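You operate a simulated robot arm through the tools that you are given. There is no shell and no other tool. Be economical: measure what you need, move in short steps, check, and stop when the job is done.

Carry out the task below with a simulated robot arm. There is one attempt and no reset: what you move stays moved.

Task
Close up: steamer dial to 0, red switch off, steel pan back in its row, peg plate pushed in.
Where things are to end (x, y in the base frame): steel pan within 0.04 m of [0.56, -0.05].

It is judged by the outcome, as a careful person would: the job done as asked, and still so three seconds after it is handed in. It fails if anything else is knocked over, pushed out of place, dropped, spilled or broken.

Robot
A 6-joint arm with a two-finger gripper on a trunk, on a base that drives. Base frame: it is fixed to the floor where the robot stands at the start and does not move with it; the origin is under the middle of the robot, x ahead of it, y to its left, z up; the surface under the hand at the start is at about z = 0.85. Lengths are in m, angles in degrees, forces in N, time in s.
It reaches about 1.298 m from its shoulder. Its first joint turns from -149.0 to 149.0 degrees. Places, roughly: green key [0.7, -0.1, 0.9]; peg plate [0.5, 0.4, 0.9]; press wheel [0.6, 0.4, 1.2]; red switch [0.7, -0.1, 0.9]; steamer dial [0.7, -0.2, 1]. Payload 1.57 kg.
The tool frame sits at the grasp point between the pads (the TCP): z along the fingers, y along the line on which they close. The tips reach 0.021 m beyond it. The gripper opens to 0.07 m. The gripper's body begins 0.05 m behind the TCP.
Orientation is that of the tool frame in the base frame, as a unit quaternion [w, x, y, z]. With the fingers straight down and closing along the base's y, the tool's x points along the base's -x, its y along +y and its z along -z.

Tools
- The arm moves only by the tool nudge_tool. Its argument "rows" is text: rows parted by semicolons, each of 7 numbers parted by spaces: the shift along the base's x, y, z in m, then the turn, a rotation vector about the base's x, y, z in degrees, then the gripper command, from -1 (shut) to 1 (fully open), values between in proportion. In form: dx dy dz ax ay az jaw; .... A call has 1 to 20 rows; each row is the pose to reach, as a shift and turn from the pose commanded when the call began. Rows are played at 5 a second. More than 0.05 m and 8.6 degrees between two rows, or a gripper value outside its range, and nothing of the call is played. Where a pose cannot be reached the arm comes as near as it can. A force on the tool above 50 N (or 10 N above the force at the start of the call, whichever is more), or a blocked arm, ends the call early, and 0.2 s more pass. Each finger halts on what it meets, pressing with about 21 N; the grip force reading is that of the motor and also rises with nothing between the fingers. The clock runs only during rows and for 0.2 s after the last one: add rows that repeat a pose to give the fingers time. The reply holds the time, the measured pose of the TCP, the force on the tool along the base axes, the opening and the grip force, in the units named above and with some noise, with the torque about the TCP (base axes, N m) and any sound that the robot's microphone picked up.
- Cameras (640 x 400 px; columns grow to the right, rows downward): "scene" is now at [0.0222, 0.1535, 1.8985]; the picture's right is [0.06, -1.00, 0.00], its down [-0.84, -0.05, -0.55] and it looks along [0.55, 0.03, -0.84] (base axes); focal length 296 px, centre (320, 200). "wrist" rides on the gripper at [0.079, 0.004, -0.081] in the tool frame; the picture's right is [-0.05, 1.00, 0.00], its down [-0.67, -0.04, -0.74] and it looks along [-0.74, -0.04, 0.67] (tool axes); focal length 256 px, centre (320, 200). There is no depth. A picture from a camera that has moved, and an enlarged one, comes with that camera's place and axes in the base frame and with its lens. The place of the scene camera against the robot may be out by one fixed shift of up to 0.012 m in any direction.
- grab_frame(camera): a new picture of that camera. It takes no simulated time.
- raise_lower(by): slides the trunk up (or, below 0, down) by that many m; the arm and the scene camera ride with it, the base frame stays. It gives what a move gives, with no picture.
- steer(legs): drives the robot by 1 to 6 legs, each [ahead, turn to the left] in m and degrees, along the robot's own axes; the way and the turn of a leg run together, so that a leg with both is an arc; at most 1.5 m and 180 degrees a leg. The arm and the cameras ride along, it lands a little off, and it stops where it bumps. It gives what a move gives.
- head_to(pan, tilt): turns the head with the scene camera to pan (to the left, within 155 degrees either way) and tilt (down, from -29 to 69), counted from straight ahead of the robot. It gives what a move gives.
- inspect(camera, box): a new picture of the part [left, top, right, bottom] of that camera's present view, enlarged. It takes no simulated time.
- close_job(): hands the job in; it is judged then, once.

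Go step by step. Nothing tells you exact positions but the pictures and the camera data: compare them with the known pose of the tool, close in by small moves and look again before you grip or let go. The budget is 120 turns and 82 pictures, counting those below and the enlarged ones. Unless the task says otherwise, let go and move clear before handing in, and close with one line.

The tools are called after ">>>" by a JSON object that holds its "op" and its "data". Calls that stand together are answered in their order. nudge_tool: Moves the arm, as the interface text tells. Its arguments: {"type":"object","properties":{"rows":{"type":"string"}},"required":["rows"]} The other tools are called the same way: raise_lower (by) slides the trunk up or down; steer (legs) drives the base; head_to (pan, tilt) turns the head that bears the scene camera; grab_frame (camera) takes a picture; inspect (camera, box) takes an enlarged picture of a part of a camera's view; close_job () hands the job in.

At the start:

```text
time: 0.0
position: [0.6692, -0.1076, 1.242]
orientation: [0.0, -0.006, 1.0, 0.0]
ft_force: [0.2, 0.5, -0.1]
wrist_torque: [-0.02, -0.03, 0.02]
opening: 0.0697
grip_force: 0.1
trunk travel left (down, up): [-0.924, 0.046]
robot x, y, heading: [-0.0029, -0.013, -0.1]
head pan, tilt: [3.3, 56.8]
```

scene: 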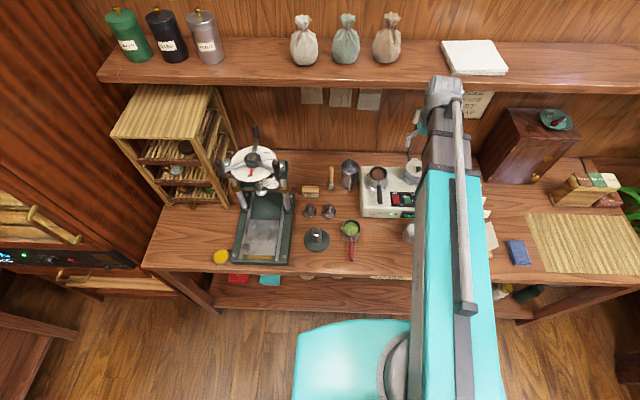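
wrist: 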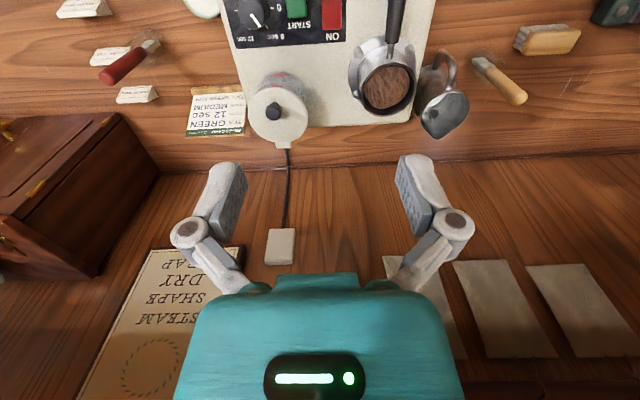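

The bench holds a tea press (left), a steamer box with dial and keys, small pans and tools. I'll enlarge the views to tell the parts apart.

>>> {"op": "inspect", "data": {"camera": "scene", "box": [200, 120, 440, 290]}}

>>> {"op": "inspect", "data": {"camera": "wrist", "box": [160, 0, 560, 200]}}

```text
2.35 times, centred on (320, 205) of scene
camera zoom: at [0.0222, 0.1535, 1.8985], right [0.06, -1.0, 0.0], down [-0.84, -0.05, -0.55], along [0.55, 0.03, -0.84], focal length 696 px, centre (320, 188)
```

zoom: 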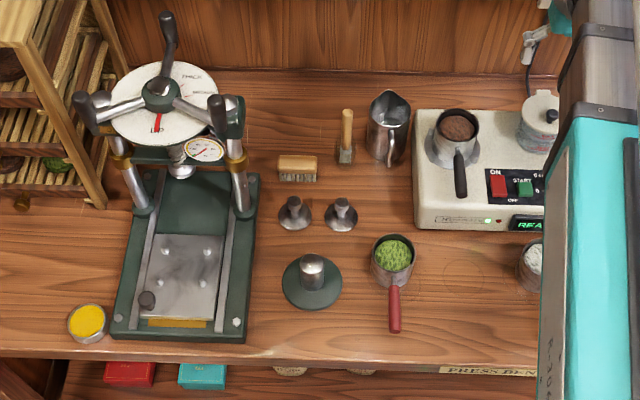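

```text
1.60 times, centred on (360, 100) of wrist
camera zoom: at [0.5891, -0.1047, 1.3242], right [0.04, 1.0, 0.0], down [0.67, -0.03, 0.74], along [0.74, -0.03, -0.67], focal length 410 px, centre (256, 360)
```

zoom: 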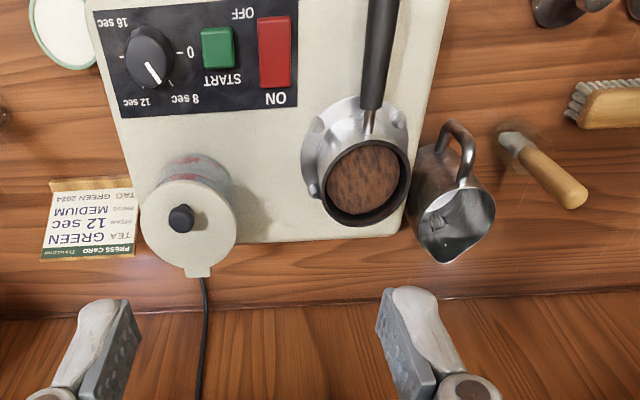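

The arm hides the bench right of the steamer. I'll pull the arm back so the wrist camera sees the row of pans.

>>> {"op": "nudge_tool", "data": {"rows": "-0.05 0 0 0 0 0 1; -0.1 0 0.02 0 0 0 1; -0.15 0 0.04 0 0 0 1; -0.2 0 0.06 0 0 0 1; -0.25 0 0.08 0 0 0 1; -0.25 0 0.08 0 0 0 1"}}

>>> {"op": "grab_frame", "data": {"camera": "wrist"}}

>>> {"op": "grab_frame", "data": {"camera": "scene"}}

```text
refused: row 2 steps farther than a row can; nothing moved
```

```text
77 pictures are left
camera wrist: at [0.5891, -0.1047, 1.3242], right [0.04, 1.0, 0.0], down [0.67, -0.03, 0.74], along [0.74, -0.03, -0.67], focal length 256 px, centre (320, 200)
```

wrist: 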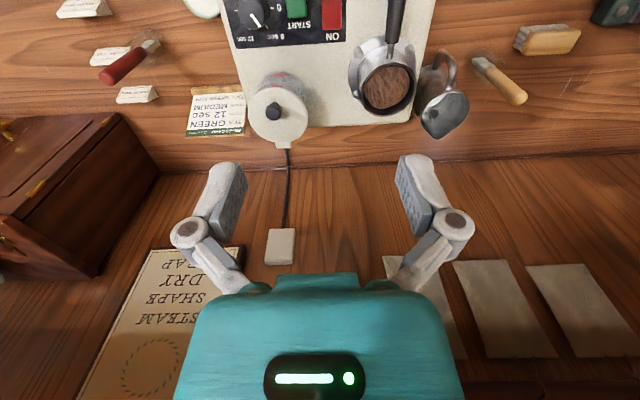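

```text
76 pictures are left
camera scene: at [0.0222, 0.1535, 1.8985], right [0.06, -1.0, 0.0], down [-0.84, -0.05, -0.55], along [0.55, 0.03, -0.84], focal length 296 px, centre (320, 200)
```

scene: 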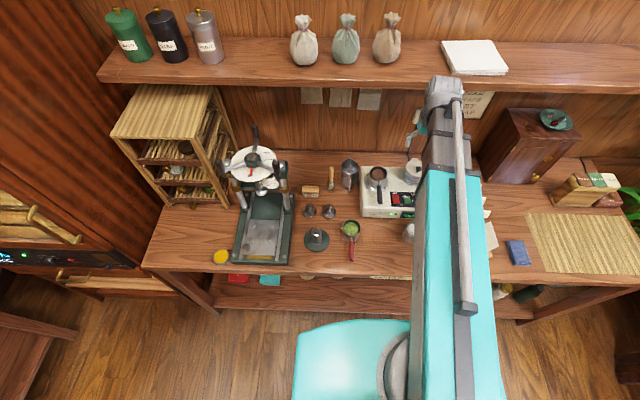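

The step was slightly too long; I'll repeat it with smaller steps.

>>> {"op": "nudge_tool", "data": {"rows": "-0.045 0 0.015 0 0 0 1; -0.09 0 0.03 0 0 0 1; -0.135 0 0.045 0 0 0 1; -0.18 0 0.06 0 0 0 1; -0.225 0 0.075 0 0 0 1; -0.225 0 0.075 0 0 0 1"}}

>>> {"op": "grab_frame", "data": {"camera": "wrist"}}

>>> {"op": "grab_frame", "data": {"camera": "scene"}}

```text
time: 1.4
position: [0.5293, -0.1086, 1.2434]
orientation: [-0.001, -0.005, 1.0, 0.0]
ft_force: [-0.5, 0.0, 0.6]
wrist_torque: [-0.02, -0.01, -0.02]
opening: 0.0695
grip_force: 0.1
out of reach, approached as far as the arm can: row 1, 2, 3, 4, 5, 6
trunk travel left (down, up): [-0.924, 0.046]
robot x, y, heading: [0.0001, -0.0128, -0.0]
head pan, tilt: [3.3, 56.8]
```

```text
75 pictures are left
camera wrist: at [0.4492, -0.1057, 1.3242], right [0.04, 1.0, 0.0], down [0.67, -0.03, 0.74], along [0.74, -0.03, -0.67], focal length 256 px, centre (320, 200)
```

wrist: 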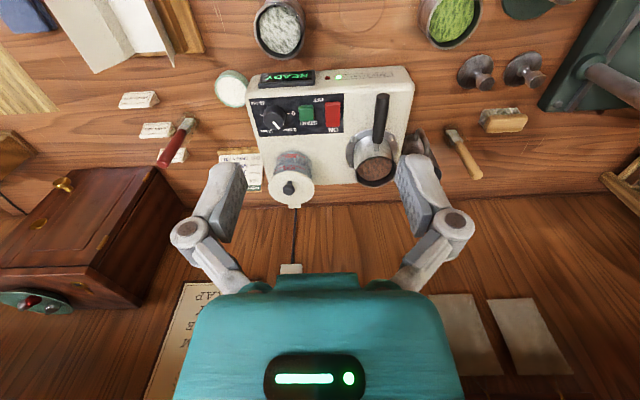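

```text
74 pictures are left
camera scene: at [0.0224, 0.1534, 1.8985], right [0.06, -1.0, 0.0], down [-0.84, -0.05, -0.55], along [0.55, 0.03, -0.84], focal length 296 px, centre (320, 200)
```

scene: 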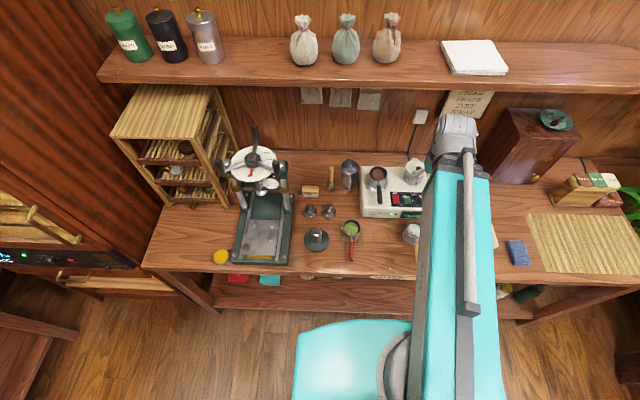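

The row of pans stands at x≈0.57: green one at y≈0.06, white one at y≈-0.17; the black-handled steel pan sits on the steamer and its place is between them. I'll look closer at the steamer.

>>> {"op": "inspect", "data": {"camera": "wrist", "box": [200, 60, 460, 220]}}

>>> {"op": "inspect", "data": {"camera": "scene", "box": [325, 145, 435, 255]}}

```text
2.46 times, centred on (330, 140) of wrist
camera zoom: at [0.4492, -0.1057, 1.3242], right [0.04, 1.0, 0.0], down [0.67, -0.03, 0.74], along [0.74, -0.03, -0.67], focal length 630 px, centre (295, 348)
```

zoom: 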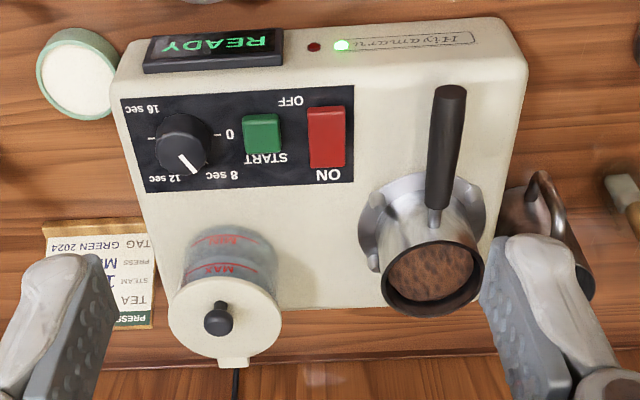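

```text
3.64 times, centred on (380, 200) of scene
camera zoom: at [0.0224, 0.1534, 1.8985], right [0.06, -1.0, 0.0], down [-0.84, -0.05, -0.55], along [0.55, 0.03, -0.84], focal length 1076 px, centre (102, 200)
```

zoom: 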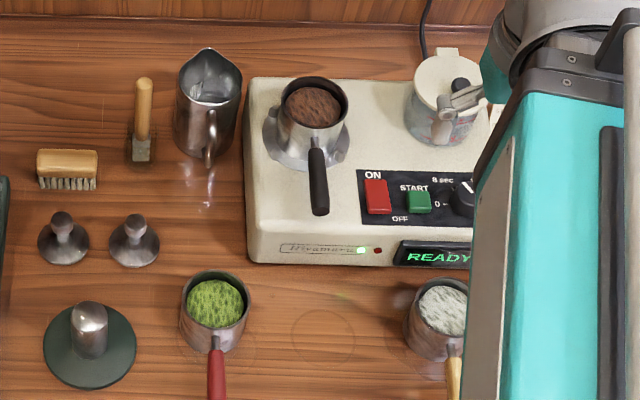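

Knob is near (0.662, -0.189, 0.948), red switch near (0.663, -0.093, 0.945) with its OFF end toward the robot. I'll go nearer to the dial for a close look.

>>> {"op": "nudge_tool", "data": {"rows": "0.01 -0.02 -0.04 0 0 0 1; 0.02 -0.04 -0.08 0 0 0 1; 0.03 -0.06 -0.12 0 0 0 1; 0.04 -0.07 -0.15 0 0 0 1; 0.05 -0.08 -0.18 0 0 0 1; 0.05 -0.08 -0.18 0 0 0 1"}}

>>> {"op": "grab_frame", "data": {"camera": "wrist"}}

```text
time: 2.8
position: [0.5743, -0.1864, 1.242]
orientation: [0.0, -0.007, 1.0, 0.0]
ft_force: [0.3, 0.8, -0.8]
wrist_torque: [-0.03, 0.02, 0.01]
opening: 0.0699
grip_force: 0.1
out of reach, approached as far as the arm can: row 1, 2, 3, 4, 5, 6
trunk travel left (down, up): [-0.924, 0.046]
robot x, y, heading: [-0.0028, -0.012, 0.0]
head pan, tilt: [3.3, 56.8]
```

```text
71 pictures are left
camera wrist: at [0.4952, -0.1831, 1.3244], right [0.04, 1.0, 0.0], down [0.67, -0.03, 0.74], along [0.74, -0.03, -0.67], focal length 256 px, centre (320, 200)
```

wrist: 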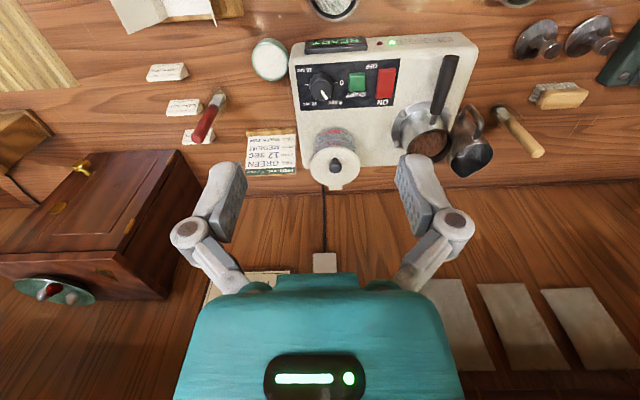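

The arm can't go lower with this trunk height, so I'll lower the trunk.

>>> {"op": "raise_lower", "data": {"by": -0.16}}

>>> {"op": "grab_frame", "data": {"camera": "wrist"}}

>>> {"op": "inspect", "data": {"camera": "wrist", "box": [230, 20, 430, 145]}}

```text
time: 4.6
position: [0.5747, -0.1863, 1.083]
orientation: [0.0, -0.005, 1.0, 0.001]
ft_force: [-0.6, 0.3, 0.0]
wrist_torque: [0.0, -0.01, -0.01]
opening: 0.0699
grip_force: 0.0
trunk travel left (down, up): [-0.764, 0.206]
robot x, y, heading: [-0.0004, -0.0145, 0.1]
head pan, tilt: [3.3, 56.8]
```

```text
70 pictures are left
camera wrist: at [0.4955, -0.183, 1.1643], right [0.04, 1.0, 0.0], down [0.67, -0.03, 0.74], along [0.74, -0.03, -0.67], focal length 256 px, centre (320, 200)
```

wrist: 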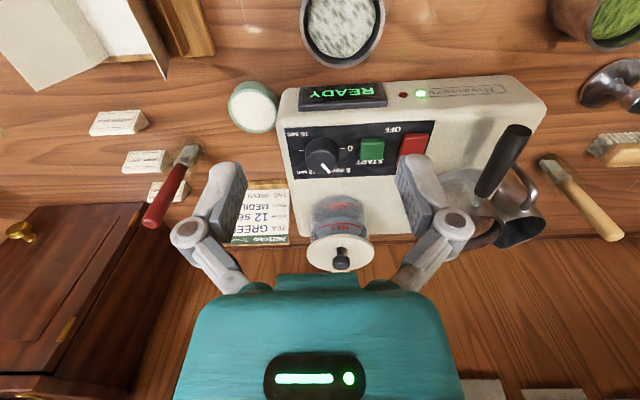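

```text
3.20 times, centred on (330, 82) of wrist
camera zoom: at [0.4955, -0.183, 1.1643], right [0.04, 1.0, 0.0], down [0.67, -0.03, 0.74], along [0.74, -0.03, -0.67], focal length 819 px, centre (288, 576)
```

zoom: 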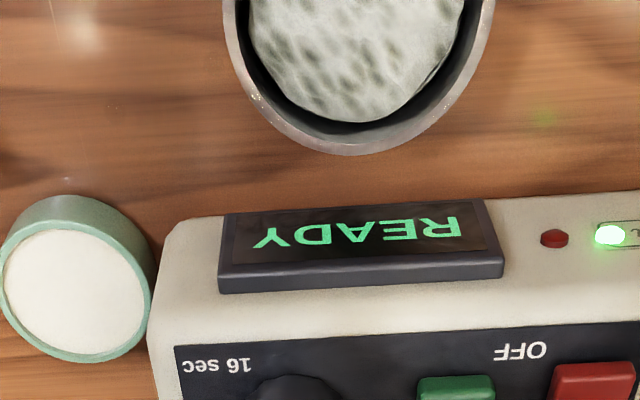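

>>> {"op": "nudge_tool", "data": {"rows": "0.04 0 0 0 0 0 1; 0.08 0 0 0 0 0 1; 0.08 0 0 0 0 0 1"}}

>>> {"op": "inspect", "data": {"camera": "wrist", "box": [250, 10, 490, 160]}}

```text
time: 5.4
position: [0.6562, -0.1863, 1.083]
orientation: [0.001, -0.006, 1.0, 0.0]
ft_force: [-1.1, -0.4, 0.1]
wrist_torque: [0.01, -0.01, 0.01]
opening: 0.07
grip_force: 0.0
trunk travel left (down, up): [-0.764, 0.206]
robot x, y, heading: [-0.0012, -0.0124, -0.2]
head pan, tilt: [3.3, 56.8]
```

```text
2.67 times, centred on (370, 85) of wrist
camera zoom: at [0.5757, -0.1828, 1.1643], right [0.04, 1.0, 0.0], down [0.67, -0.03, 0.74], along [0.74, -0.03, -0.67], focal length 683 px, centre (187, 507)
```

zoom: 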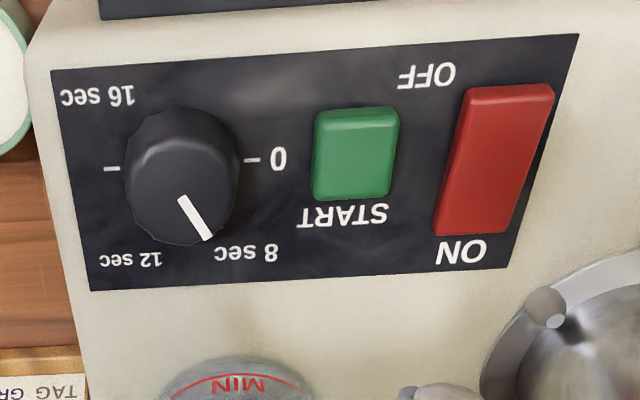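

The pointer stands about 27° from +x toward +y; "0" lies at +y, so the dial must turn about +63° counter-clockwise. I'll turn the gripper so it clears START and jar, over the knob.

>>> {"op": "nudge_tool", "data": {"rows": "0.006 -0.002 0 0 0 8 1; 0.006 -0.002 0 0 0 16 1; 0.006 -0.002 0 0 0 24 1; 0.006 -0.002 0 0 0 32 1; 0.006 -0.002 0 0 0 40 1; 0.006 -0.002 0 0 0 48 1; 0.006 -0.002 0 0 0 56 1; 0.006 -0.002 -0.03 0 0 58 1; 0.006 -0.002 -0.06 0 0 58 1; 0.006 -0.002 -0.06 0 0 58 1"}}

>>> {"op": "grab_frame", "data": {"camera": "wrist"}}

>>> {"op": "grab_frame", "data": {"camera": "scene"}}

```text
time: 7.6
position: [0.6614, -0.1889, 1.0835]
orientation: [-0.001, -0.491, 0.871, 0.0]
ft_force: [0.5, -0.1, 0.8]
wrist_torque: [0.0, -0.02, 0.01]
opening: 0.0701
grip_force: 0.0
out of reach, approached as far as the arm can: row 8, 9, 10
trunk travel left (down, up): [-0.764, 0.206]
robot x, y, heading: [-0.0014, -0.0126, -0.0]
head pan, tilt: [3.3, 56.8]
```

```text
67 pictures are left
camera wrist: at [0.6164, -0.2549, 1.1642], right [-0.83, 0.56, 0.0], down [0.38, 0.55, 0.74], along [0.42, 0.62, -0.67], focal length 256 px, centre (320, 200)
```

wrist: 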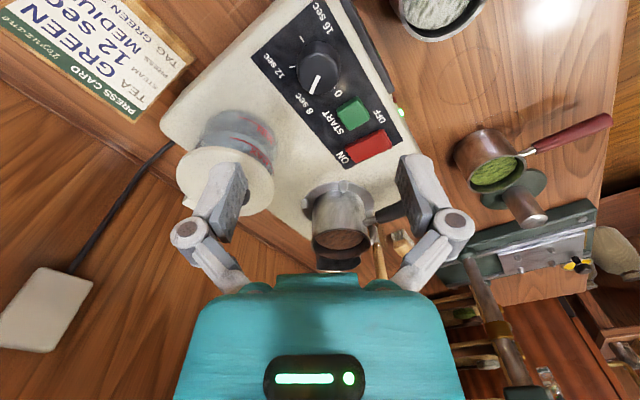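

```text
66 pictures are left
camera scene: at [0.0222, 0.1535, 1.7385], right [0.06, -1.0, 0.0], down [-0.84, -0.05, -0.55], along [0.55, 0.03, -0.84], focal length 296 px, centre (320, 200)
```

scene: 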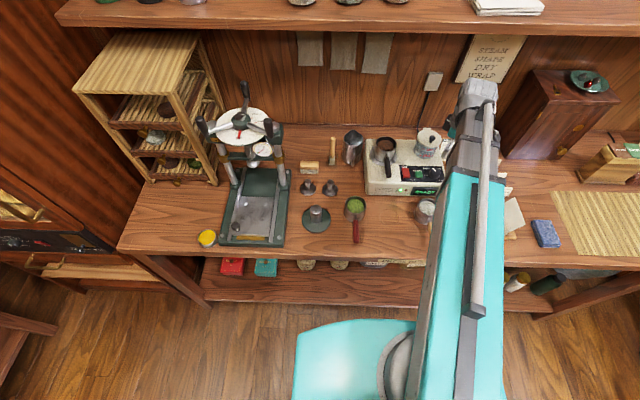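

>>> {"op": "raise_lower", "data": {"by": -0.095}}

>>> {"op": "grab_frame", "data": {"camera": "wrist"}}

```text
time: 8.9
position: [0.6606, -0.1897, 0.9878]
orientation: [0.0, -0.49, 0.872, 0.0]
ft_force: [-0.1, 0.4, -0.1]
wrist_torque: [-0.01, -0.01, -0.02]
opening: 0.0699
grip_force: 0.0
trunk travel left (down, up): [-0.669, 0.301]
robot x, y, heading: [0.0017, -0.0116, -0.1]
head pan, tilt: [3.3, 56.8]
```

```text
65 pictures are left
camera wrist: at [0.6163, -0.2548, 1.0693], right [-0.83, 0.56, 0.0], down [0.38, 0.55, 0.74], along [0.42, 0.62, -0.67], focal length 256 px, centre (320, 200)
```

wrist: 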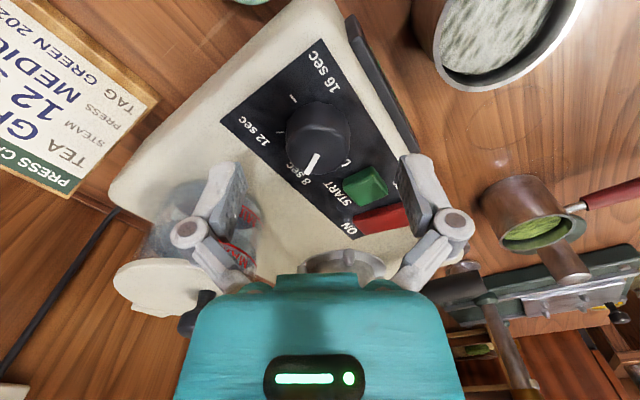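

>>> {"op": "raise_lower", "data": {"by": -0.037}}

>>> {"op": "grab_frame", "data": {"camera": "wrist"}}

```text
time: 9.7
position: [0.6629, -0.1887, 0.9509]
orientation: [0.0, -0.49, 0.871, 0.0]
ft_force: [-0.7, 0.1, 0.4]
wrist_torque: [-0.05, 0.01, 0.05]
opening: 0.07
grip_force: 0.0
trunk travel left (down, up): [-0.632, 0.338]
robot x, y, heading: [0.0023, -0.0122, 0.0]
head pan, tilt: [3.3, 56.8]
```

```text
64 pictures are left
camera wrist: at [0.6163, -0.2548, 1.0322], right [-0.83, 0.56, 0.0], down [0.38, 0.55, 0.74], along [0.42, 0.62, -0.67], focal length 256 px, centre (320, 200)
```

wrist: 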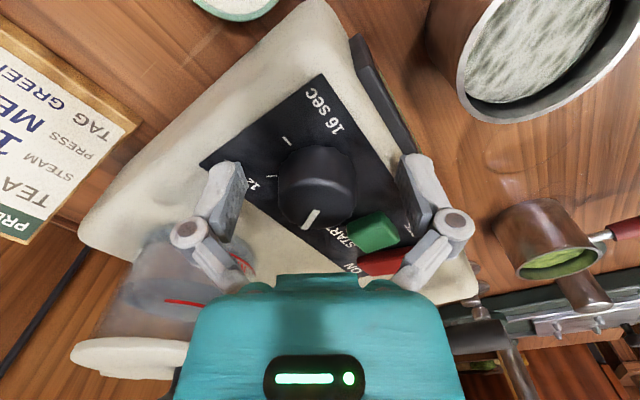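

Fingers straddle the knob. Close gently, look at readings.

>>> {"op": "nudge_tool", "data": {"rows": "0 0 0 0 0 0 0.3; 0 0 0 0 0 0 -1; 0 0 0 0 0 0 -1; 0 0 0 0 0 0 -1; 0 0 0 0 0 0 -1"}}

```text
time: 10.4
position: [0.6586, -0.1879, 0.955]
orientation: [0.001, -0.492, 0.871, 0.0]
ft_force: [1.9, 1.9, 63.8]
wrist_torque: [0.34, 0.45, -0.1]
opening: 0.0548
grip_force: 31.6
trunk travel left (down, up): [-0.632, 0.338]
robot x, y, heading: [0.0018, -0.0118, -0.1]
head pan, tilt: [3.3, 56.8]
stopped in row 3: the force on the tool passed its limit at 52 N (the readings are from after the stop); the commanded pose is now the measured one
```

>>> {"op": "nudge_tool", "data": {"rows": "0 0 0.005 0 0 0 1; 0 0 0.01 0 0 0 1; 0 0 0.01 0 0 0 1"}}

>>> {"op": "grab_frame", "data": {"camera": "wrist"}}

>>> {"op": "inspect", "data": {"camera": "scene", "box": [340, 100, 500, 200]}}

```text
time: 11.2
position: [0.6621, -0.1877, 0.9509]
orientation: [0.0, -0.49, 0.872, 0.001]
ft_force: [-1.3, 0.6, -0.1]
wrist_torque: [0.02, 0.01, 0.02]
opening: 0.0698
grip_force: 0.1
out of reach, approached as far as the arm can: row 1, 2, 3
trunk travel left (down, up): [-0.632, 0.338]
robot x, y, heading: [-0.0014, -0.0123, -0.0]
head pan, tilt: [3.3, 56.8]
```

```text
63 pictures are left
camera wrist: at [0.6162, -0.2543, 1.032], right [-0.83, 0.56, 0.0], down [0.38, 0.55, 0.75], along [0.42, 0.62, -0.67], focal length 256 px, centre (320, 200)
```

wrist: 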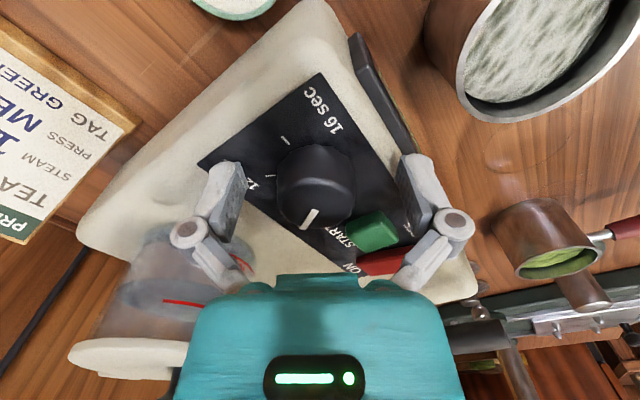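

```text
4.00 times, centred on (420, 150) of scene
camera zoom: at [0.0223, 0.1535, 1.6064], right [0.06, -1.0, 0.0], down [-0.84, -0.05, -0.55], along [0.55, 0.03, -0.84], focal length 1183 px, centre (-80, 400)
```

zoom: 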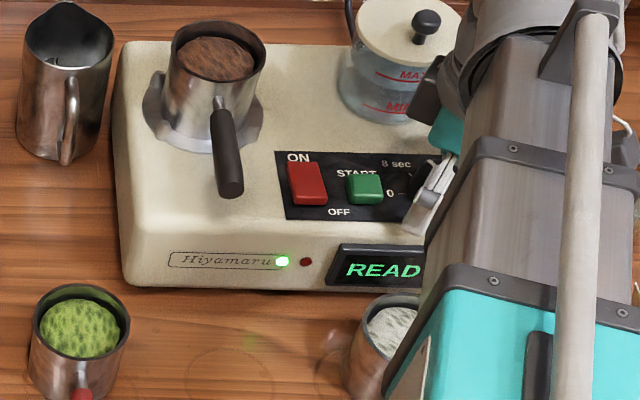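

The fingers seem to reach lower as they close and touched the panel; height only changes via the trunk. I'll raise 15 mm and close again.

>>> {"op": "raise_lower", "data": {"by": 0.014}}

>>> {"op": "nudge_tool", "data": {"rows": "0 0 0 0 0 0 0.5; 0 0 0 0 0 0 0.2; 0 0 0 0 0 0 0.0; 0 0 0 0 0 0 -0.2; 0 0 0 0 0 0 -0.4; 0 0 0 0 0 0 -0.4"}}

>>> {"op": "grab_frame", "data": {"camera": "wrist"}}

```text
time: 11.8
position: [0.6612, -0.1878, 0.9651]
orientation: [0.0, -0.49, 0.872, 0.001]
ft_force: [0.2, -0.2, -0.7]
wrist_torque: [0.0, 0.0, 0.0]
opening: 0.0702
grip_force: 0.1
trunk travel left (down, up): [-0.646, 0.324]
robot x, y, heading: [-0.0006, -0.0096, 0.1]
head pan, tilt: [3.3, 56.8]
```

```text
time: 13.2
position: [0.6628, -0.1884, 0.9643]
orientation: [0.001, -0.49, 0.872, 0.001]
ft_force: [18.1, -8.9, 16.0]
wrist_torque: [-0.44, -0.51, -0.02]
opening: 0.0352
grip_force: 31.8
trunk travel left (down, up): [-0.646, 0.324]
robot x, y, heading: [0.0018, -0.0127, -0.3]
head pan, tilt: [3.3, 56.8]
```

```text
61 pictures are left
camera wrist: at [0.6176, -0.2551, 1.046], right [-0.83, 0.56, 0.0], down [0.38, 0.55, 0.75], along [0.42, 0.62, -0.67], focal length 256 px, centre (320, 200)
```

wrist: 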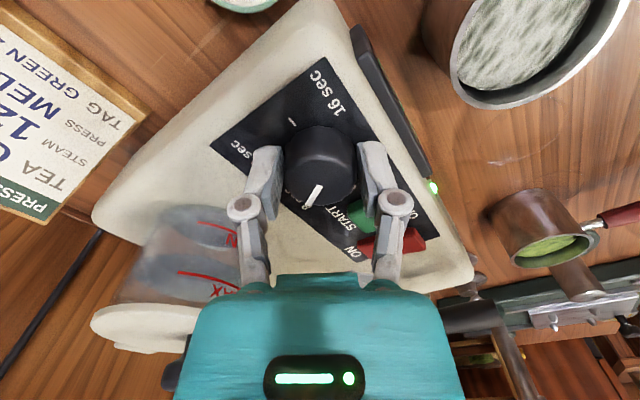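

Gripped at 35 mm, knob-sized. Turn it counter-clockwise in steps, shifting a touch to relieve the side force.

>>> {"op": "nudge_tool", "data": {"rows": "0.002 -0.001 0 0 0 0 -0.4; 0.002 -0.001 0 0 0 8 -0.4; 0.002 -0.001 0 0 0 16 -0.4; 0.002 -0.001 0 0 0 24 -0.4; 0.002 -0.001 0 0 0 32 -0.4; 0.002 -0.001 0 0 0 32 -0.4"}}

>>> {"op": "grab_frame", "data": {"camera": "wrist"}}

```text
time: 14.7
position: [0.6636, -0.1896, 0.9657]
orientation: [0.0, 0.713, -0.701, -0.001]
ft_force: [16.6, -6.6, 15.3]
wrist_torque: [0.1, -0.25, -0.05]
opening: 0.0351
grip_force: 32.0
trunk travel left (down, up): [-0.646, 0.324]
robot x, y, heading: [-0.0008, -0.0124, -0.1]
head pan, tilt: [3.3, 56.8]
```

```text
60 pictures are left
camera wrist: at [0.6605, -0.2692, 1.046], right [-1.0, 0.04, 0.0], down [0.03, 0.67, 0.75], along [0.03, 0.75, -0.67], focal length 256 px, centre (320, 200)
```

wrist: 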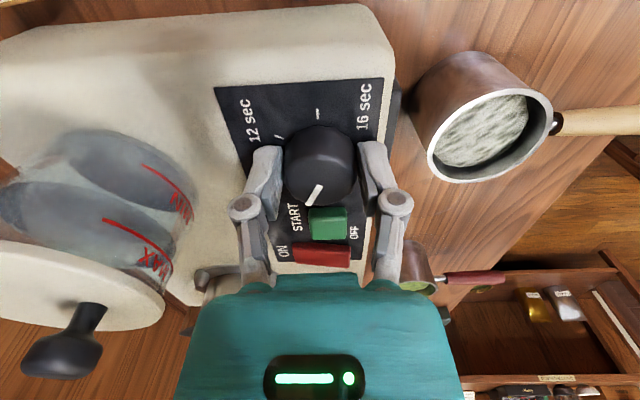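

>>> {"op": "nudge_tool", "data": {"rows": "0 0 0 0 0 8 -0.4; 0 0 0 0 0 16 -0.4; 0 0 0 0 0 24 -0.4; 0 0 0 0 0 30 -0.4; 0 0 0 0 0 30 -0.4"}}

>>> {"op": "inspect", "data": {"camera": "wrist", "box": [200, 50, 440, 290]}}

```text
time: 15.8
position: [0.6642, -0.1889, 0.9652]
orientation: [0.0, 0.869, -0.494, 0.0]
ft_force: [21.9, 0.8, 16.0]
wrist_torque: [0.25, -0.5, -0.59]
opening: 0.0356
grip_force: 31.5
trunk travel left (down, up): [-0.646, 0.324]
robot x, y, heading: [0.0004, -0.0146, 0.1]
head pan, tilt: [3.3, 56.8]
```

```text
1.67 times, centred on (320, 170) of wrist
camera zoom: at [0.7011, -0.2593, 1.0457], right [-0.88, -0.47, 0.0], down [-0.31, 0.59, 0.75], along [-0.35, 0.66, -0.67], focal length 427 px, centre (320, 250)
```

zoom: 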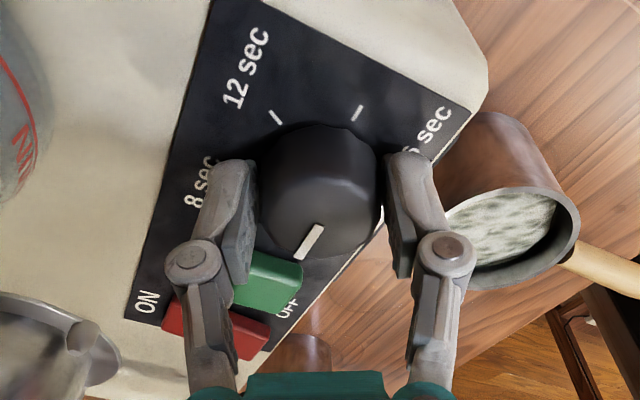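

Pointer now appears at +y, and the torque hints at the end stop. Open and rise to check.

>>> {"op": "nudge_tool", "data": {"rows": "0 0 0 0 0 0 0.3; 0 0 0 0 0 0 0.9; 0 0 0 0 0 0 0.9; 0 0 0 0 0 0 0.9"}}

>>> {"op": "raise_lower", "data": {"by": 0.1}}

>>> {"op": "grab_frame", "data": {"camera": "wrist"}}

>>> {"op": "inspect", "data": {"camera": "wrist", "box": [230, 20, 410, 140]}}

```text
time: 16.9
position: [0.6623, -0.1895, 0.965]
orientation: [0.0, 0.869, -0.494, -0.001]
ft_force: [0.3, -0.9, 0.0]
wrist_torque: [0.01, -0.01, 0.02]
opening: 0.0666
grip_force: 0.0
trunk travel left (down, up): [-0.646, 0.324]
robot x, y, heading: [-0.0003, -0.0138, -0.1]
head pan, tilt: [3.3, 56.8]
```

```text
time: 18.2
position: [0.6634, -0.1888, 1.0649]
orientation: [-0.001, 0.869, -0.495, -0.001]
ft_force: [-0.7, 0.0, -0.2]
wrist_torque: [0.01, 0.0, 0.01]
opening: 0.0667
grip_force: 0.0
trunk travel left (down, up): [-0.746, 0.224]
robot x, y, heading: [-0.0025, -0.0106, -0.1]
head pan, tilt: [3.3, 56.8]
```

```text
58 pictures are left
camera wrist: at [0.7, -0.26, 1.1461], right [-0.89, -0.46, 0.0], down [-0.31, 0.59, 0.75], along [-0.35, 0.66, -0.67], focal length 256 px, centre (320, 200)
```

wrist: 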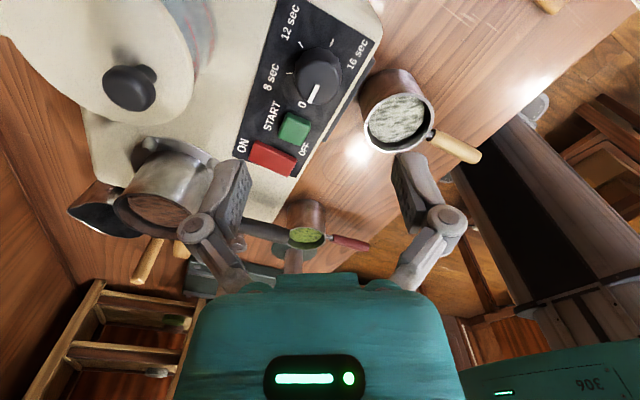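

```text
3.33 times, centred on (320, 80) of wrist
camera zoom: at [0.7, -0.26, 1.1461], right [-0.89, -0.46, 0.0], down [-0.31, 0.59, 0.75], along [-0.35, 0.66, -0.67], focal length 853 px, centre (320, 600)
```

zoom: 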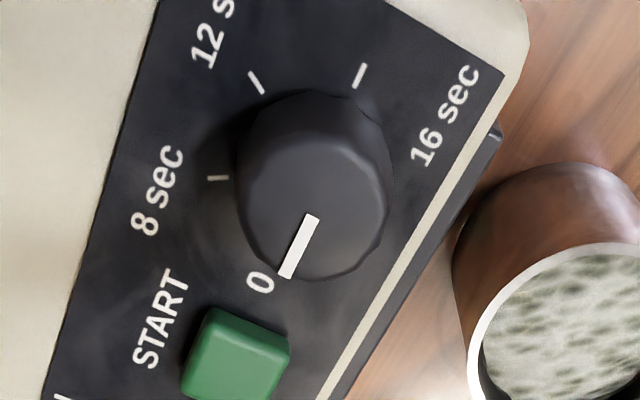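

The dial sits at 0. Next the red switch: rotate back, close the fingers and go over its OFF end at about (0.650, -0.093).

>>> {"op": "nudge_tool", "data": {"rows": "0 0.01 0 0 0 -8 -1; 0 0.02 0 0 0 -16 -1; 0 0.03 0 0 0 -24 -1; -0.01 0.04 0 0 0 -32 -1; -0.012 0.05 0 0 0 -40 -1; -0.012 0.06 0 0 0 -48 -1; -0.012 0.07 0 0 0 -56 -1; -0.012 0.08 0 0 0 -64 -1; -0.012 0.09 0 0 0 -72 -1; -0.012 0.096 0 0 0 -80 -1; -0.012 0.096 0 0 0 -88 -1; -0.012 0.096 0 0 0 -96 -1; -0.012 0.096 0 0 0 -104 -1; -0.012 0.096 0 0 0 -112 -1; -0.012 0.096 0 0 0 -119 -1; -0.012 0.096 0 0 0 -119 -1"}}

>>> {"op": "grab_frame", "data": {"camera": "wrist"}}

```text
time: 21.6
position: [0.6511, -0.0933, 1.0651]
orientation: [0.0, -0.015, 1.0, 0.001]
ft_force: [-0.7, -0.4, -0.1]
wrist_torque: [-0.05, -0.01, 0.01]
opening: 0.0002
grip_force: 20.6
trunk travel left (down, up): [-0.746, 0.224]
robot x, y, heading: [-0.0027, -0.0106, -0.3]
head pan, tilt: [3.3, 56.8]
```

```text
56 pictures are left
camera wrist: at [0.5712, -0.0917, 1.1462], right [0.02, 1.0, 0.0], down [0.67, -0.02, 0.75], along [0.75, -0.02, -0.67], focal length 256 px, centre (320, 200)
```

wrist: 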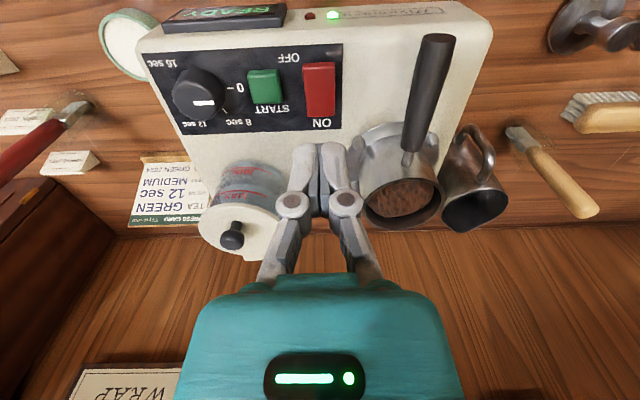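

>>> {"op": "raise_lower", "data": {"by": -0.075}}

>>> {"op": "grab_frame", "data": {"camera": "wrist"}}

```text
time: 22.7
position: [0.6524, -0.0935, 0.9902]
orientation: [0.0, -0.015, 1.0, 0.001]
ft_force: [0.4, 0.9, -0.1]
wrist_torque: [0.02, -0.02, 0.0]
opening: 0.0
grip_force: 20.9
trunk travel left (down, up): [-0.671, 0.299]
robot x, y, heading: [0.0012, -0.0134, 0.3]
head pan, tilt: [3.3, 56.8]
```

```text
55 pictures are left
camera wrist: at [0.5712, -0.0919, 1.0712], right [0.02, 1.0, 0.0], down [0.67, -0.02, 0.75], along [0.75, -0.02, -0.67], focal length 256 px, centre (320, 200)
```

wrist: 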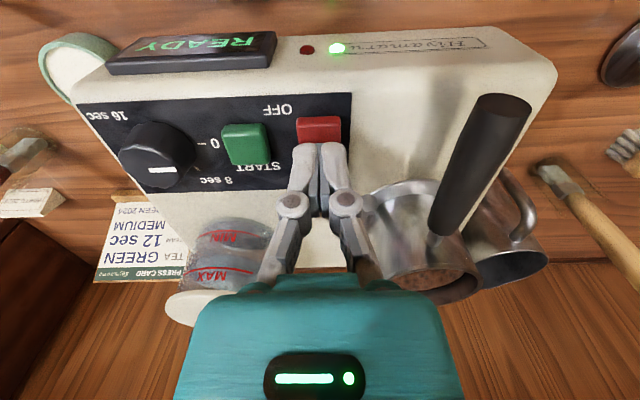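

>>> {"op": "raise_lower", "data": {"by": -0.015}}

>>> {"op": "raise_lower", "data": {"by": -0.005}}

>>> {"op": "grab_frame", "data": {"camera": "wrist"}}

```text
time: 23.3
position: [0.6515, -0.0937, 0.9746]
orientation: [0.0, -0.015, 1.0, 0.0]
ft_force: [0.4, 1.0, 0.2]
wrist_torque: [0.04, -0.06, 0.0]
opening: 0.0
grip_force: 20.8
trunk travel left (down, up): [-0.656, 0.314]
robot x, y, heading: [-0.001, -0.0119, -0.4]
head pan, tilt: [3.3, 56.8]
```

```text
time: 23.9
position: [0.6521, -0.0933, 0.9701]
orientation: [0.002, -0.016, 1.0, 0.001]
ft_force: [0.3, 0.1, -0.6]
wrist_torque: [-0.01, -0.01, 0.0]
opening: 0.0
grip_force: 28.4
trunk travel left (down, up): [-0.651, 0.319]
robot x, y, heading: [0.0011, -0.014, -0.0]
head pan, tilt: [3.3, 56.8]
```

```text
54 pictures are left
camera wrist: at [0.5713, -0.0919, 1.0511], right [0.02, 1.0, 0.0], down [0.67, -0.02, 0.75], along [0.75, -0.02, -0.67], focal length 256 px, centre (320, 200)
```

wrist: 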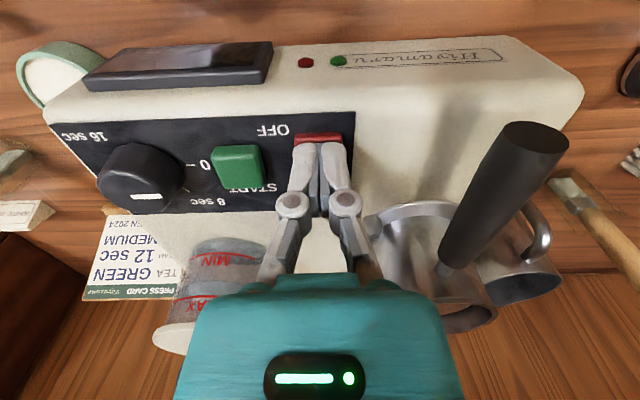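

The display and lamp went dark: switch is off. I'll rise, then back the base up to give the arm room for the pan (handle around x 0.62–0.69, y -0.027, z 0.985).

>>> {"op": "raise_lower", "data": {"by": 0.15}}

>>> {"op": "steer", "data": {"legs": [[-0.15, 0]]}}

>>> {"op": "grab_frame", "data": {"camera": "scene"}}

>>> {"op": "grab_frame", "data": {"camera": "wrist"}}

```text
time: 25.6
position: [0.6519, -0.0939, 1.1199]
orientation: [0.001, -0.015, 1.0, 0.001]
ft_force: [-0.8, 0.2, -0.7]
wrist_torque: [-0.02, 0.02, 0.0]
opening: 0.0002
grip_force: 28.5
trunk travel left (down, up): [-0.801, 0.169]
robot x, y, heading: [0.0031, -0.013, -0.4]
head pan, tilt: [3.3, 56.8]
```

```text
time: 27.2
position: [0.4993, -0.0941, 1.1195]
orientation: [0.0, -0.014, 1.0, 0.001]
ft_force: [-1.1, 0.7, 0.1]
wrist_torque: [-0.01, -0.02, 0.06]
opening: 0.0
grip_force: 28.7
trunk travel left (down, up): [-0.801, 0.169]
robot x, y, heading: [-0.1515, -0.0117, -0.3]
head pan, tilt: [3.3, 56.8]
```

```text
53 pictures are left
camera scene: at [-0.1298, 0.1537, 1.7755], right [0.06, -1.0, 0.0], down [-0.84, -0.05, -0.55], along [0.55, 0.03, -0.84], focal length 296 px, centre (320, 200)
```

scene: 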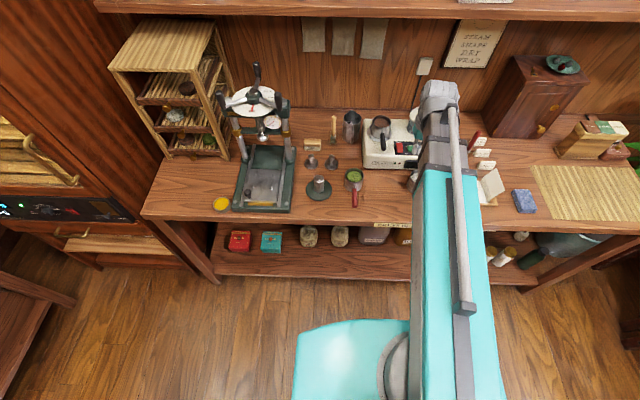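

```text
52 pictures are left
camera wrist: at [0.4194, -0.0917, 1.2014], right [0.02, 1.0, 0.0], down [0.67, -0.02, 0.75], along [0.75, -0.02, -0.67], focal length 256 px, centre (320, 200)
```

wrist: 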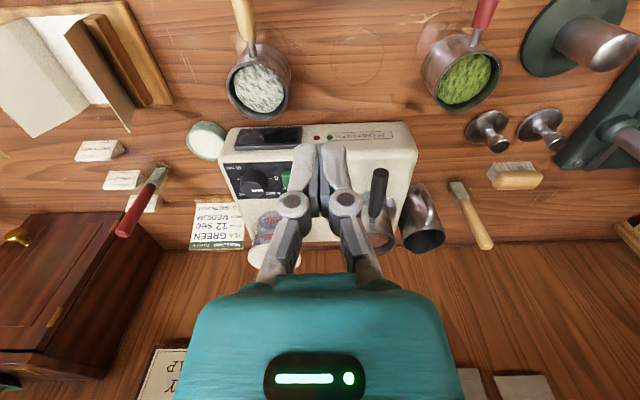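

>>> {"op": "inspect", "data": {"camera": "wrist", "box": [220, 0, 500, 120]}}

>>> {"op": "nudge_tool", "data": {"rows": "0.045 0.01 0 0 0 0 0; 0.09 0.02 0 0 0 0 1; 0.13 0.03 0 0 0 0 1; 0.17 0.05 0 0 0 0 1; 0.184 0.066 0 0 0 -2 1; 0.184 0.066 0 0 0 -2 1"}}

>>> {"op": "grab_frame", "data": {"camera": "wrist"}}

```text
2.29 times, centred on (360, 60) of wrist
camera zoom: at [0.4194, -0.0917, 1.2014], right [0.02, 1.0, 0.0], down [0.67, -0.02, 0.75], along [0.75, -0.02, -0.67], focal length 585 px, centre (229, 520)
```

zoom: 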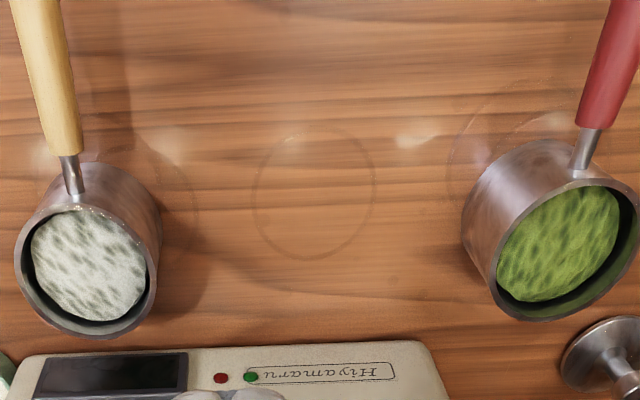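

```text
time: 28.6
position: [0.6847, -0.0272, 1.1204]
orientation: [0.0, 0.002, 1.0, 0.002]
ft_force: [0.6, 0.2, 0.8]
wrist_torque: [-0.02, 0.02, -0.03]
opening: 0.0701
grip_force: 0.1
trunk travel left (down, up): [-0.801, 0.169]
robot x, y, heading: [-0.1513, -0.0133, 0.1]
head pan, tilt: [3.3, 56.8]
```

```text
50 pictures are left
camera wrist: at [0.6043, -0.0226, 1.2011], right [0.06, 1.0, 0.0], down [0.67, -0.04, 0.75], along [0.74, -0.04, -0.67], focal length 256 px, centre (320, 200)
```

wrist: 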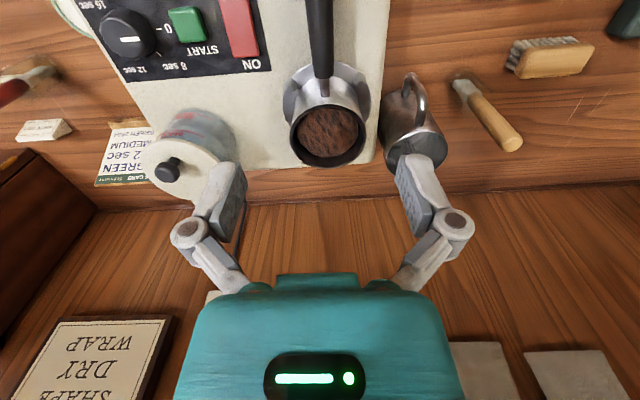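

>>> {"op": "nudge_tool", "data": {"rows": "0 0.004 0 0 0 0 1; 0 0.004 0 0 0 0 1"}}

>>> {"op": "raise_lower", "data": {"by": -0.1}}

>>> {"op": "grab_frame", "data": {"camera": "wrist"}}

>>> {"op": "inspect", "data": {"camera": "scene", "box": [320, 60, 480, 180]}}

```text
time: 29.2
position: [0.6837, -0.0232, 1.1201]
orientation: [0.0, 0.003, 1.0, 0.001]
ft_force: [-0.6, 0.1, 1.1]
wrist_torque: [-0.01, 0.02, -0.03]
opening: 0.0703
grip_force: 0.0
trunk travel left (down, up): [-0.801, 0.169]
robot x, y, heading: [-0.1536, -0.0139, 0.0]
head pan, tilt: [3.3, 56.8]
```

```text
time: 30.5
position: [0.6842, -0.0244, 1.0193]
orientation: [-0.001, 0.003, 1.0, 0.002]
ft_force: [0.1, 0.0, 0.8]
wrist_torque: [0.01, 0.01, 0.03]
opening: 0.0699
grip_force: 0.1
trunk travel left (down, up): [-0.701, 0.269]
robot x, y, heading: [-0.1503, -0.0147, 0.1]
head pan, tilt: [3.3, 56.8]
```

```text
49 pictures are left
camera wrist: at [0.6041, -0.0188, 1.1012], right [0.06, 1.0, 0.0], down [0.67, -0.04, 0.75], along [0.74, -0.04, -0.67], focal length 256 px, centre (320, 200)
```

wrist: 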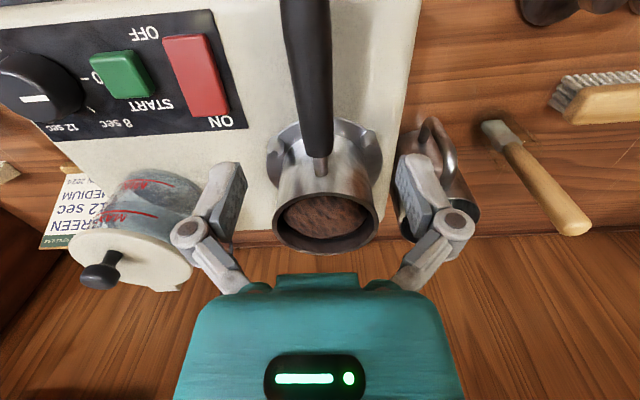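

```text
3.33 times, centred on (400, 120) of scene
camera zoom: at [-0.1292, 0.1537, 1.6755], right [0.06, -1.0, 0.0], down [-0.84, -0.05, -0.55], along [0.55, 0.03, -0.84], focal length 986 px, centre (53, 467)
```

zoom: 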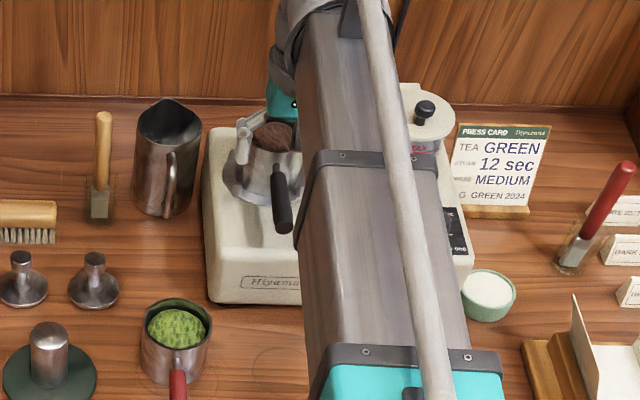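

>>> {"op": "raise_lower", "data": {"by": -0.034}}

>>> {"op": "grab_frame", "data": {"camera": "wrist"}}

```text
time: 31.3
position: [0.6832, -0.0237, 0.986]
orientation: [0.001, 0.002, 1.0, 0.0]
ft_force: [-0.5, 0.5, 0.3]
wrist_torque: [-0.01, 0.04, 0.0]
opening: 0.0701
grip_force: 0.0
trunk travel left (down, up): [-0.667, 0.303]
robot x, y, heading: [-0.1512, -0.0119, -0.0]
head pan, tilt: [3.3, 56.8]
```

```text
47 pictures are left
camera wrist: at [0.6041, -0.0188, 1.0671], right [0.06, 1.0, 0.0], down [0.67, -0.04, 0.75], along [0.74, -0.04, -0.67], focal length 256 px, centre (320, 200)
```

wrist: 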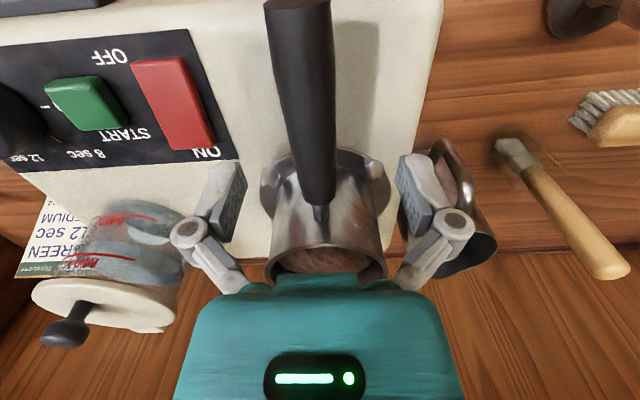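

Fingers straddle the handle near its root. Close.

>>> {"op": "nudge_tool", "data": {"rows": "0 0 0 0 0 0 0.4; 0 0 0 0 0 0 0; 0 0 0 0 0 0 -0.5; 0 0 0 0 0 0 -1; 0 0 0 0 0 0 -1; 0 0 0 0 0 0 -1; 0 0 0 0 0 0 -1"}}

>>> {"op": "grab_frame", "data": {"camera": "wrist"}}

```text
time: 32.9
position: [0.6841, -0.0221, 0.9854]
orientation: [0.0, 0.002, 1.0, 0.001]
ft_force: [0.0, 0.2, 0.2]
wrist_torque: [0.0, 0.12, 0.01]
opening: 0.0166
grip_force: 21.4
trunk travel left (down, up): [-0.667, 0.303]
robot x, y, heading: [-0.1521, -0.0132, -0.3]
head pan, tilt: [3.3, 56.8]
```

```text
46 pictures are left
camera wrist: at [0.6044, -0.0187, 1.067], right [0.06, 1.0, 0.0], down [0.67, -0.04, 0.75], along [0.74, -0.04, -0.67], focal length 256 px, centre (320, 200)
```

wrist: 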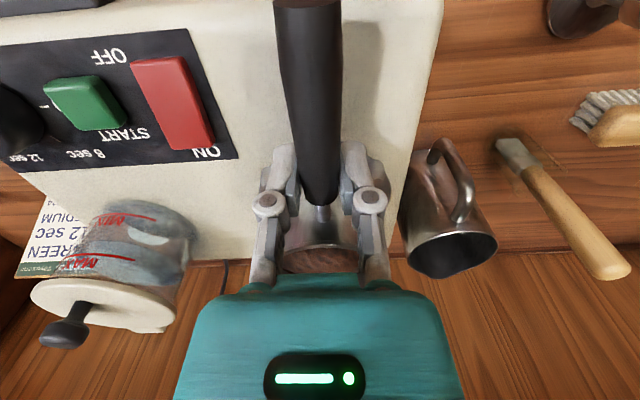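

>>> {"op": "raise_lower", "data": {"by": 0.015}}

>>> {"op": "grab_frame", "data": {"camera": "wrist"}}

>>> {"op": "inspect", "data": {"camera": "scene", "box": [350, 60, 450, 160]}}

```text
time: 33.5
position: [0.6842, -0.0231, 1.0015]
orientation: [0.0, 0.002, 1.0, 0.0]
ft_force: [-0.5, 0.2, -2.5]
wrist_torque: [0.02, 0.17, -0.01]
opening: 0.0165
grip_force: 20.4
trunk travel left (down, up): [-0.682, 0.288]
robot x, y, heading: [-0.1502, -0.0094, -0.2]
head pan, tilt: [3.3, 56.8]
```

```text
45 pictures are left
camera wrist: at [0.6047, -0.0187, 1.0818], right [0.06, 1.0, 0.0], down [0.67, -0.04, 0.74], along [0.74, -0.04, -0.67], focal length 256 px, centre (320, 200)
```

wrist: 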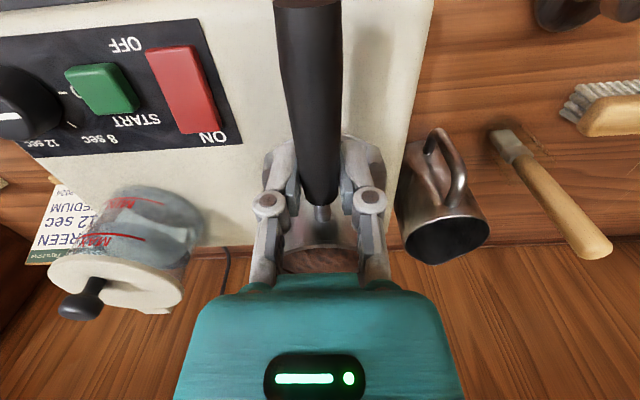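

```text
4.00 times, centred on (400, 110) of scene
camera zoom: at [-0.1284, 0.1537, 1.6565], right [0.06, -1.0, 0.0], down [-0.84, -0.05, -0.55], along [0.55, 0.03, -0.84], focal length 1183 px, centre (0, 560)
```

zoom: 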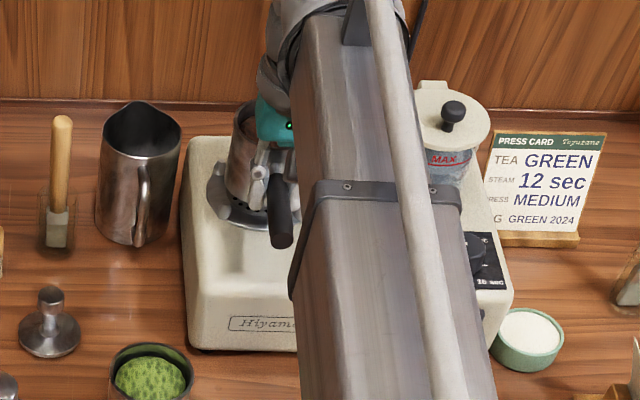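

The pan came off freely (≈0.25 kg) and seems level. Lift further, then move it back toward its spot.

>>> {"op": "raise_lower", "data": {"by": 0.065}}

>>> {"op": "nudge_tool", "data": {"rows": "-0.01 0 0 0 0 0 -1; -0.025 -0.002 0 0 0 0 -1; -0.045 -0.005 0 0 0 0 -1; -0.065 -0.01 0 0 0 0 -1; -0.085 -0.015 0 0 0 0 -1; -0.105 -0.02 0 0 0 0 -1; -0.125 -0.025 0 0 0 0 -1; -0.145 -0.028 0 0 0 0 -1; -0.165 -0.03 0 0 0 0 -1; -0.18 -0.03 0 0 0 0 -1; -0.185 -0.03 0 0 0 0 -1; -0.185 -0.03 0 0 0 0 -1"}}

>>> {"op": "grab_frame", "data": {"camera": "wrist"}}

>>> {"op": "grab_frame", "data": {"camera": "scene"}}

```text
time: 34.5
position: [0.6849, -0.0225, 1.0656]
orientation: [0.001, 0.002, 1.0, 0.001]
ft_force: [-0.1, 0.3, -4.0]
wrist_torque: [-0.01, 0.2, 0.03]
opening: 0.0168
grip_force: 20.8
trunk travel left (down, up): [-0.747, 0.223]
robot x, y, heading: [-0.1535, -0.0106, -0.1]
head pan, tilt: [3.3, 56.8]
```

```text
time: 37.1
position: [0.4992, -0.0538, 1.0652]
orientation: [0.0, 0.002, 1.0, 0.001]
ft_force: [0.8, -0.9, -3.7]
wrist_torque: [-0.02, 0.21, 0.01]
opening: 0.0169
grip_force: 21.0
trunk travel left (down, up): [-0.747, 0.223]
robot x, y, heading: [-0.1515, -0.0117, -0.1]
head pan, tilt: [3.3, 56.8]
```

```text
43 pictures are left
camera wrist: at [0.4194, -0.0486, 1.147], right [0.06, 1.0, 0.0], down [0.67, -0.04, 0.75], along [0.74, -0.04, -0.67], focal length 256 px, centre (320, 200)
```

wrist: 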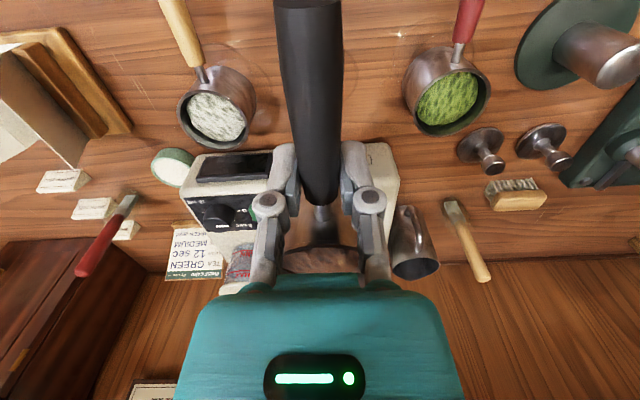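

```text
42 pictures are left
camera scene: at [-0.1287, 0.1537, 1.7215], right [0.06, -1.0, 0.0], down [-0.84, -0.05, -0.55], along [0.55, 0.03, -0.84], focal length 296 px, centre (320, 200)
```

scene: 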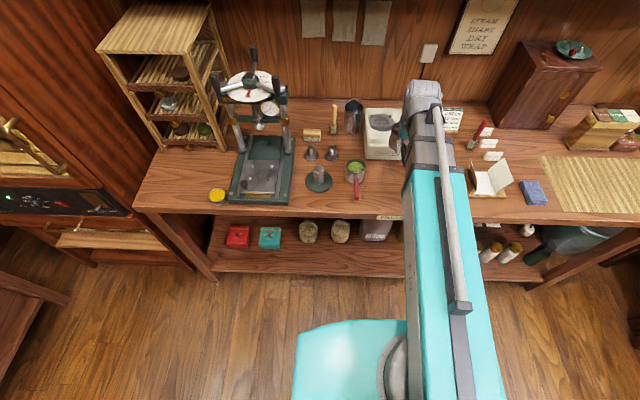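

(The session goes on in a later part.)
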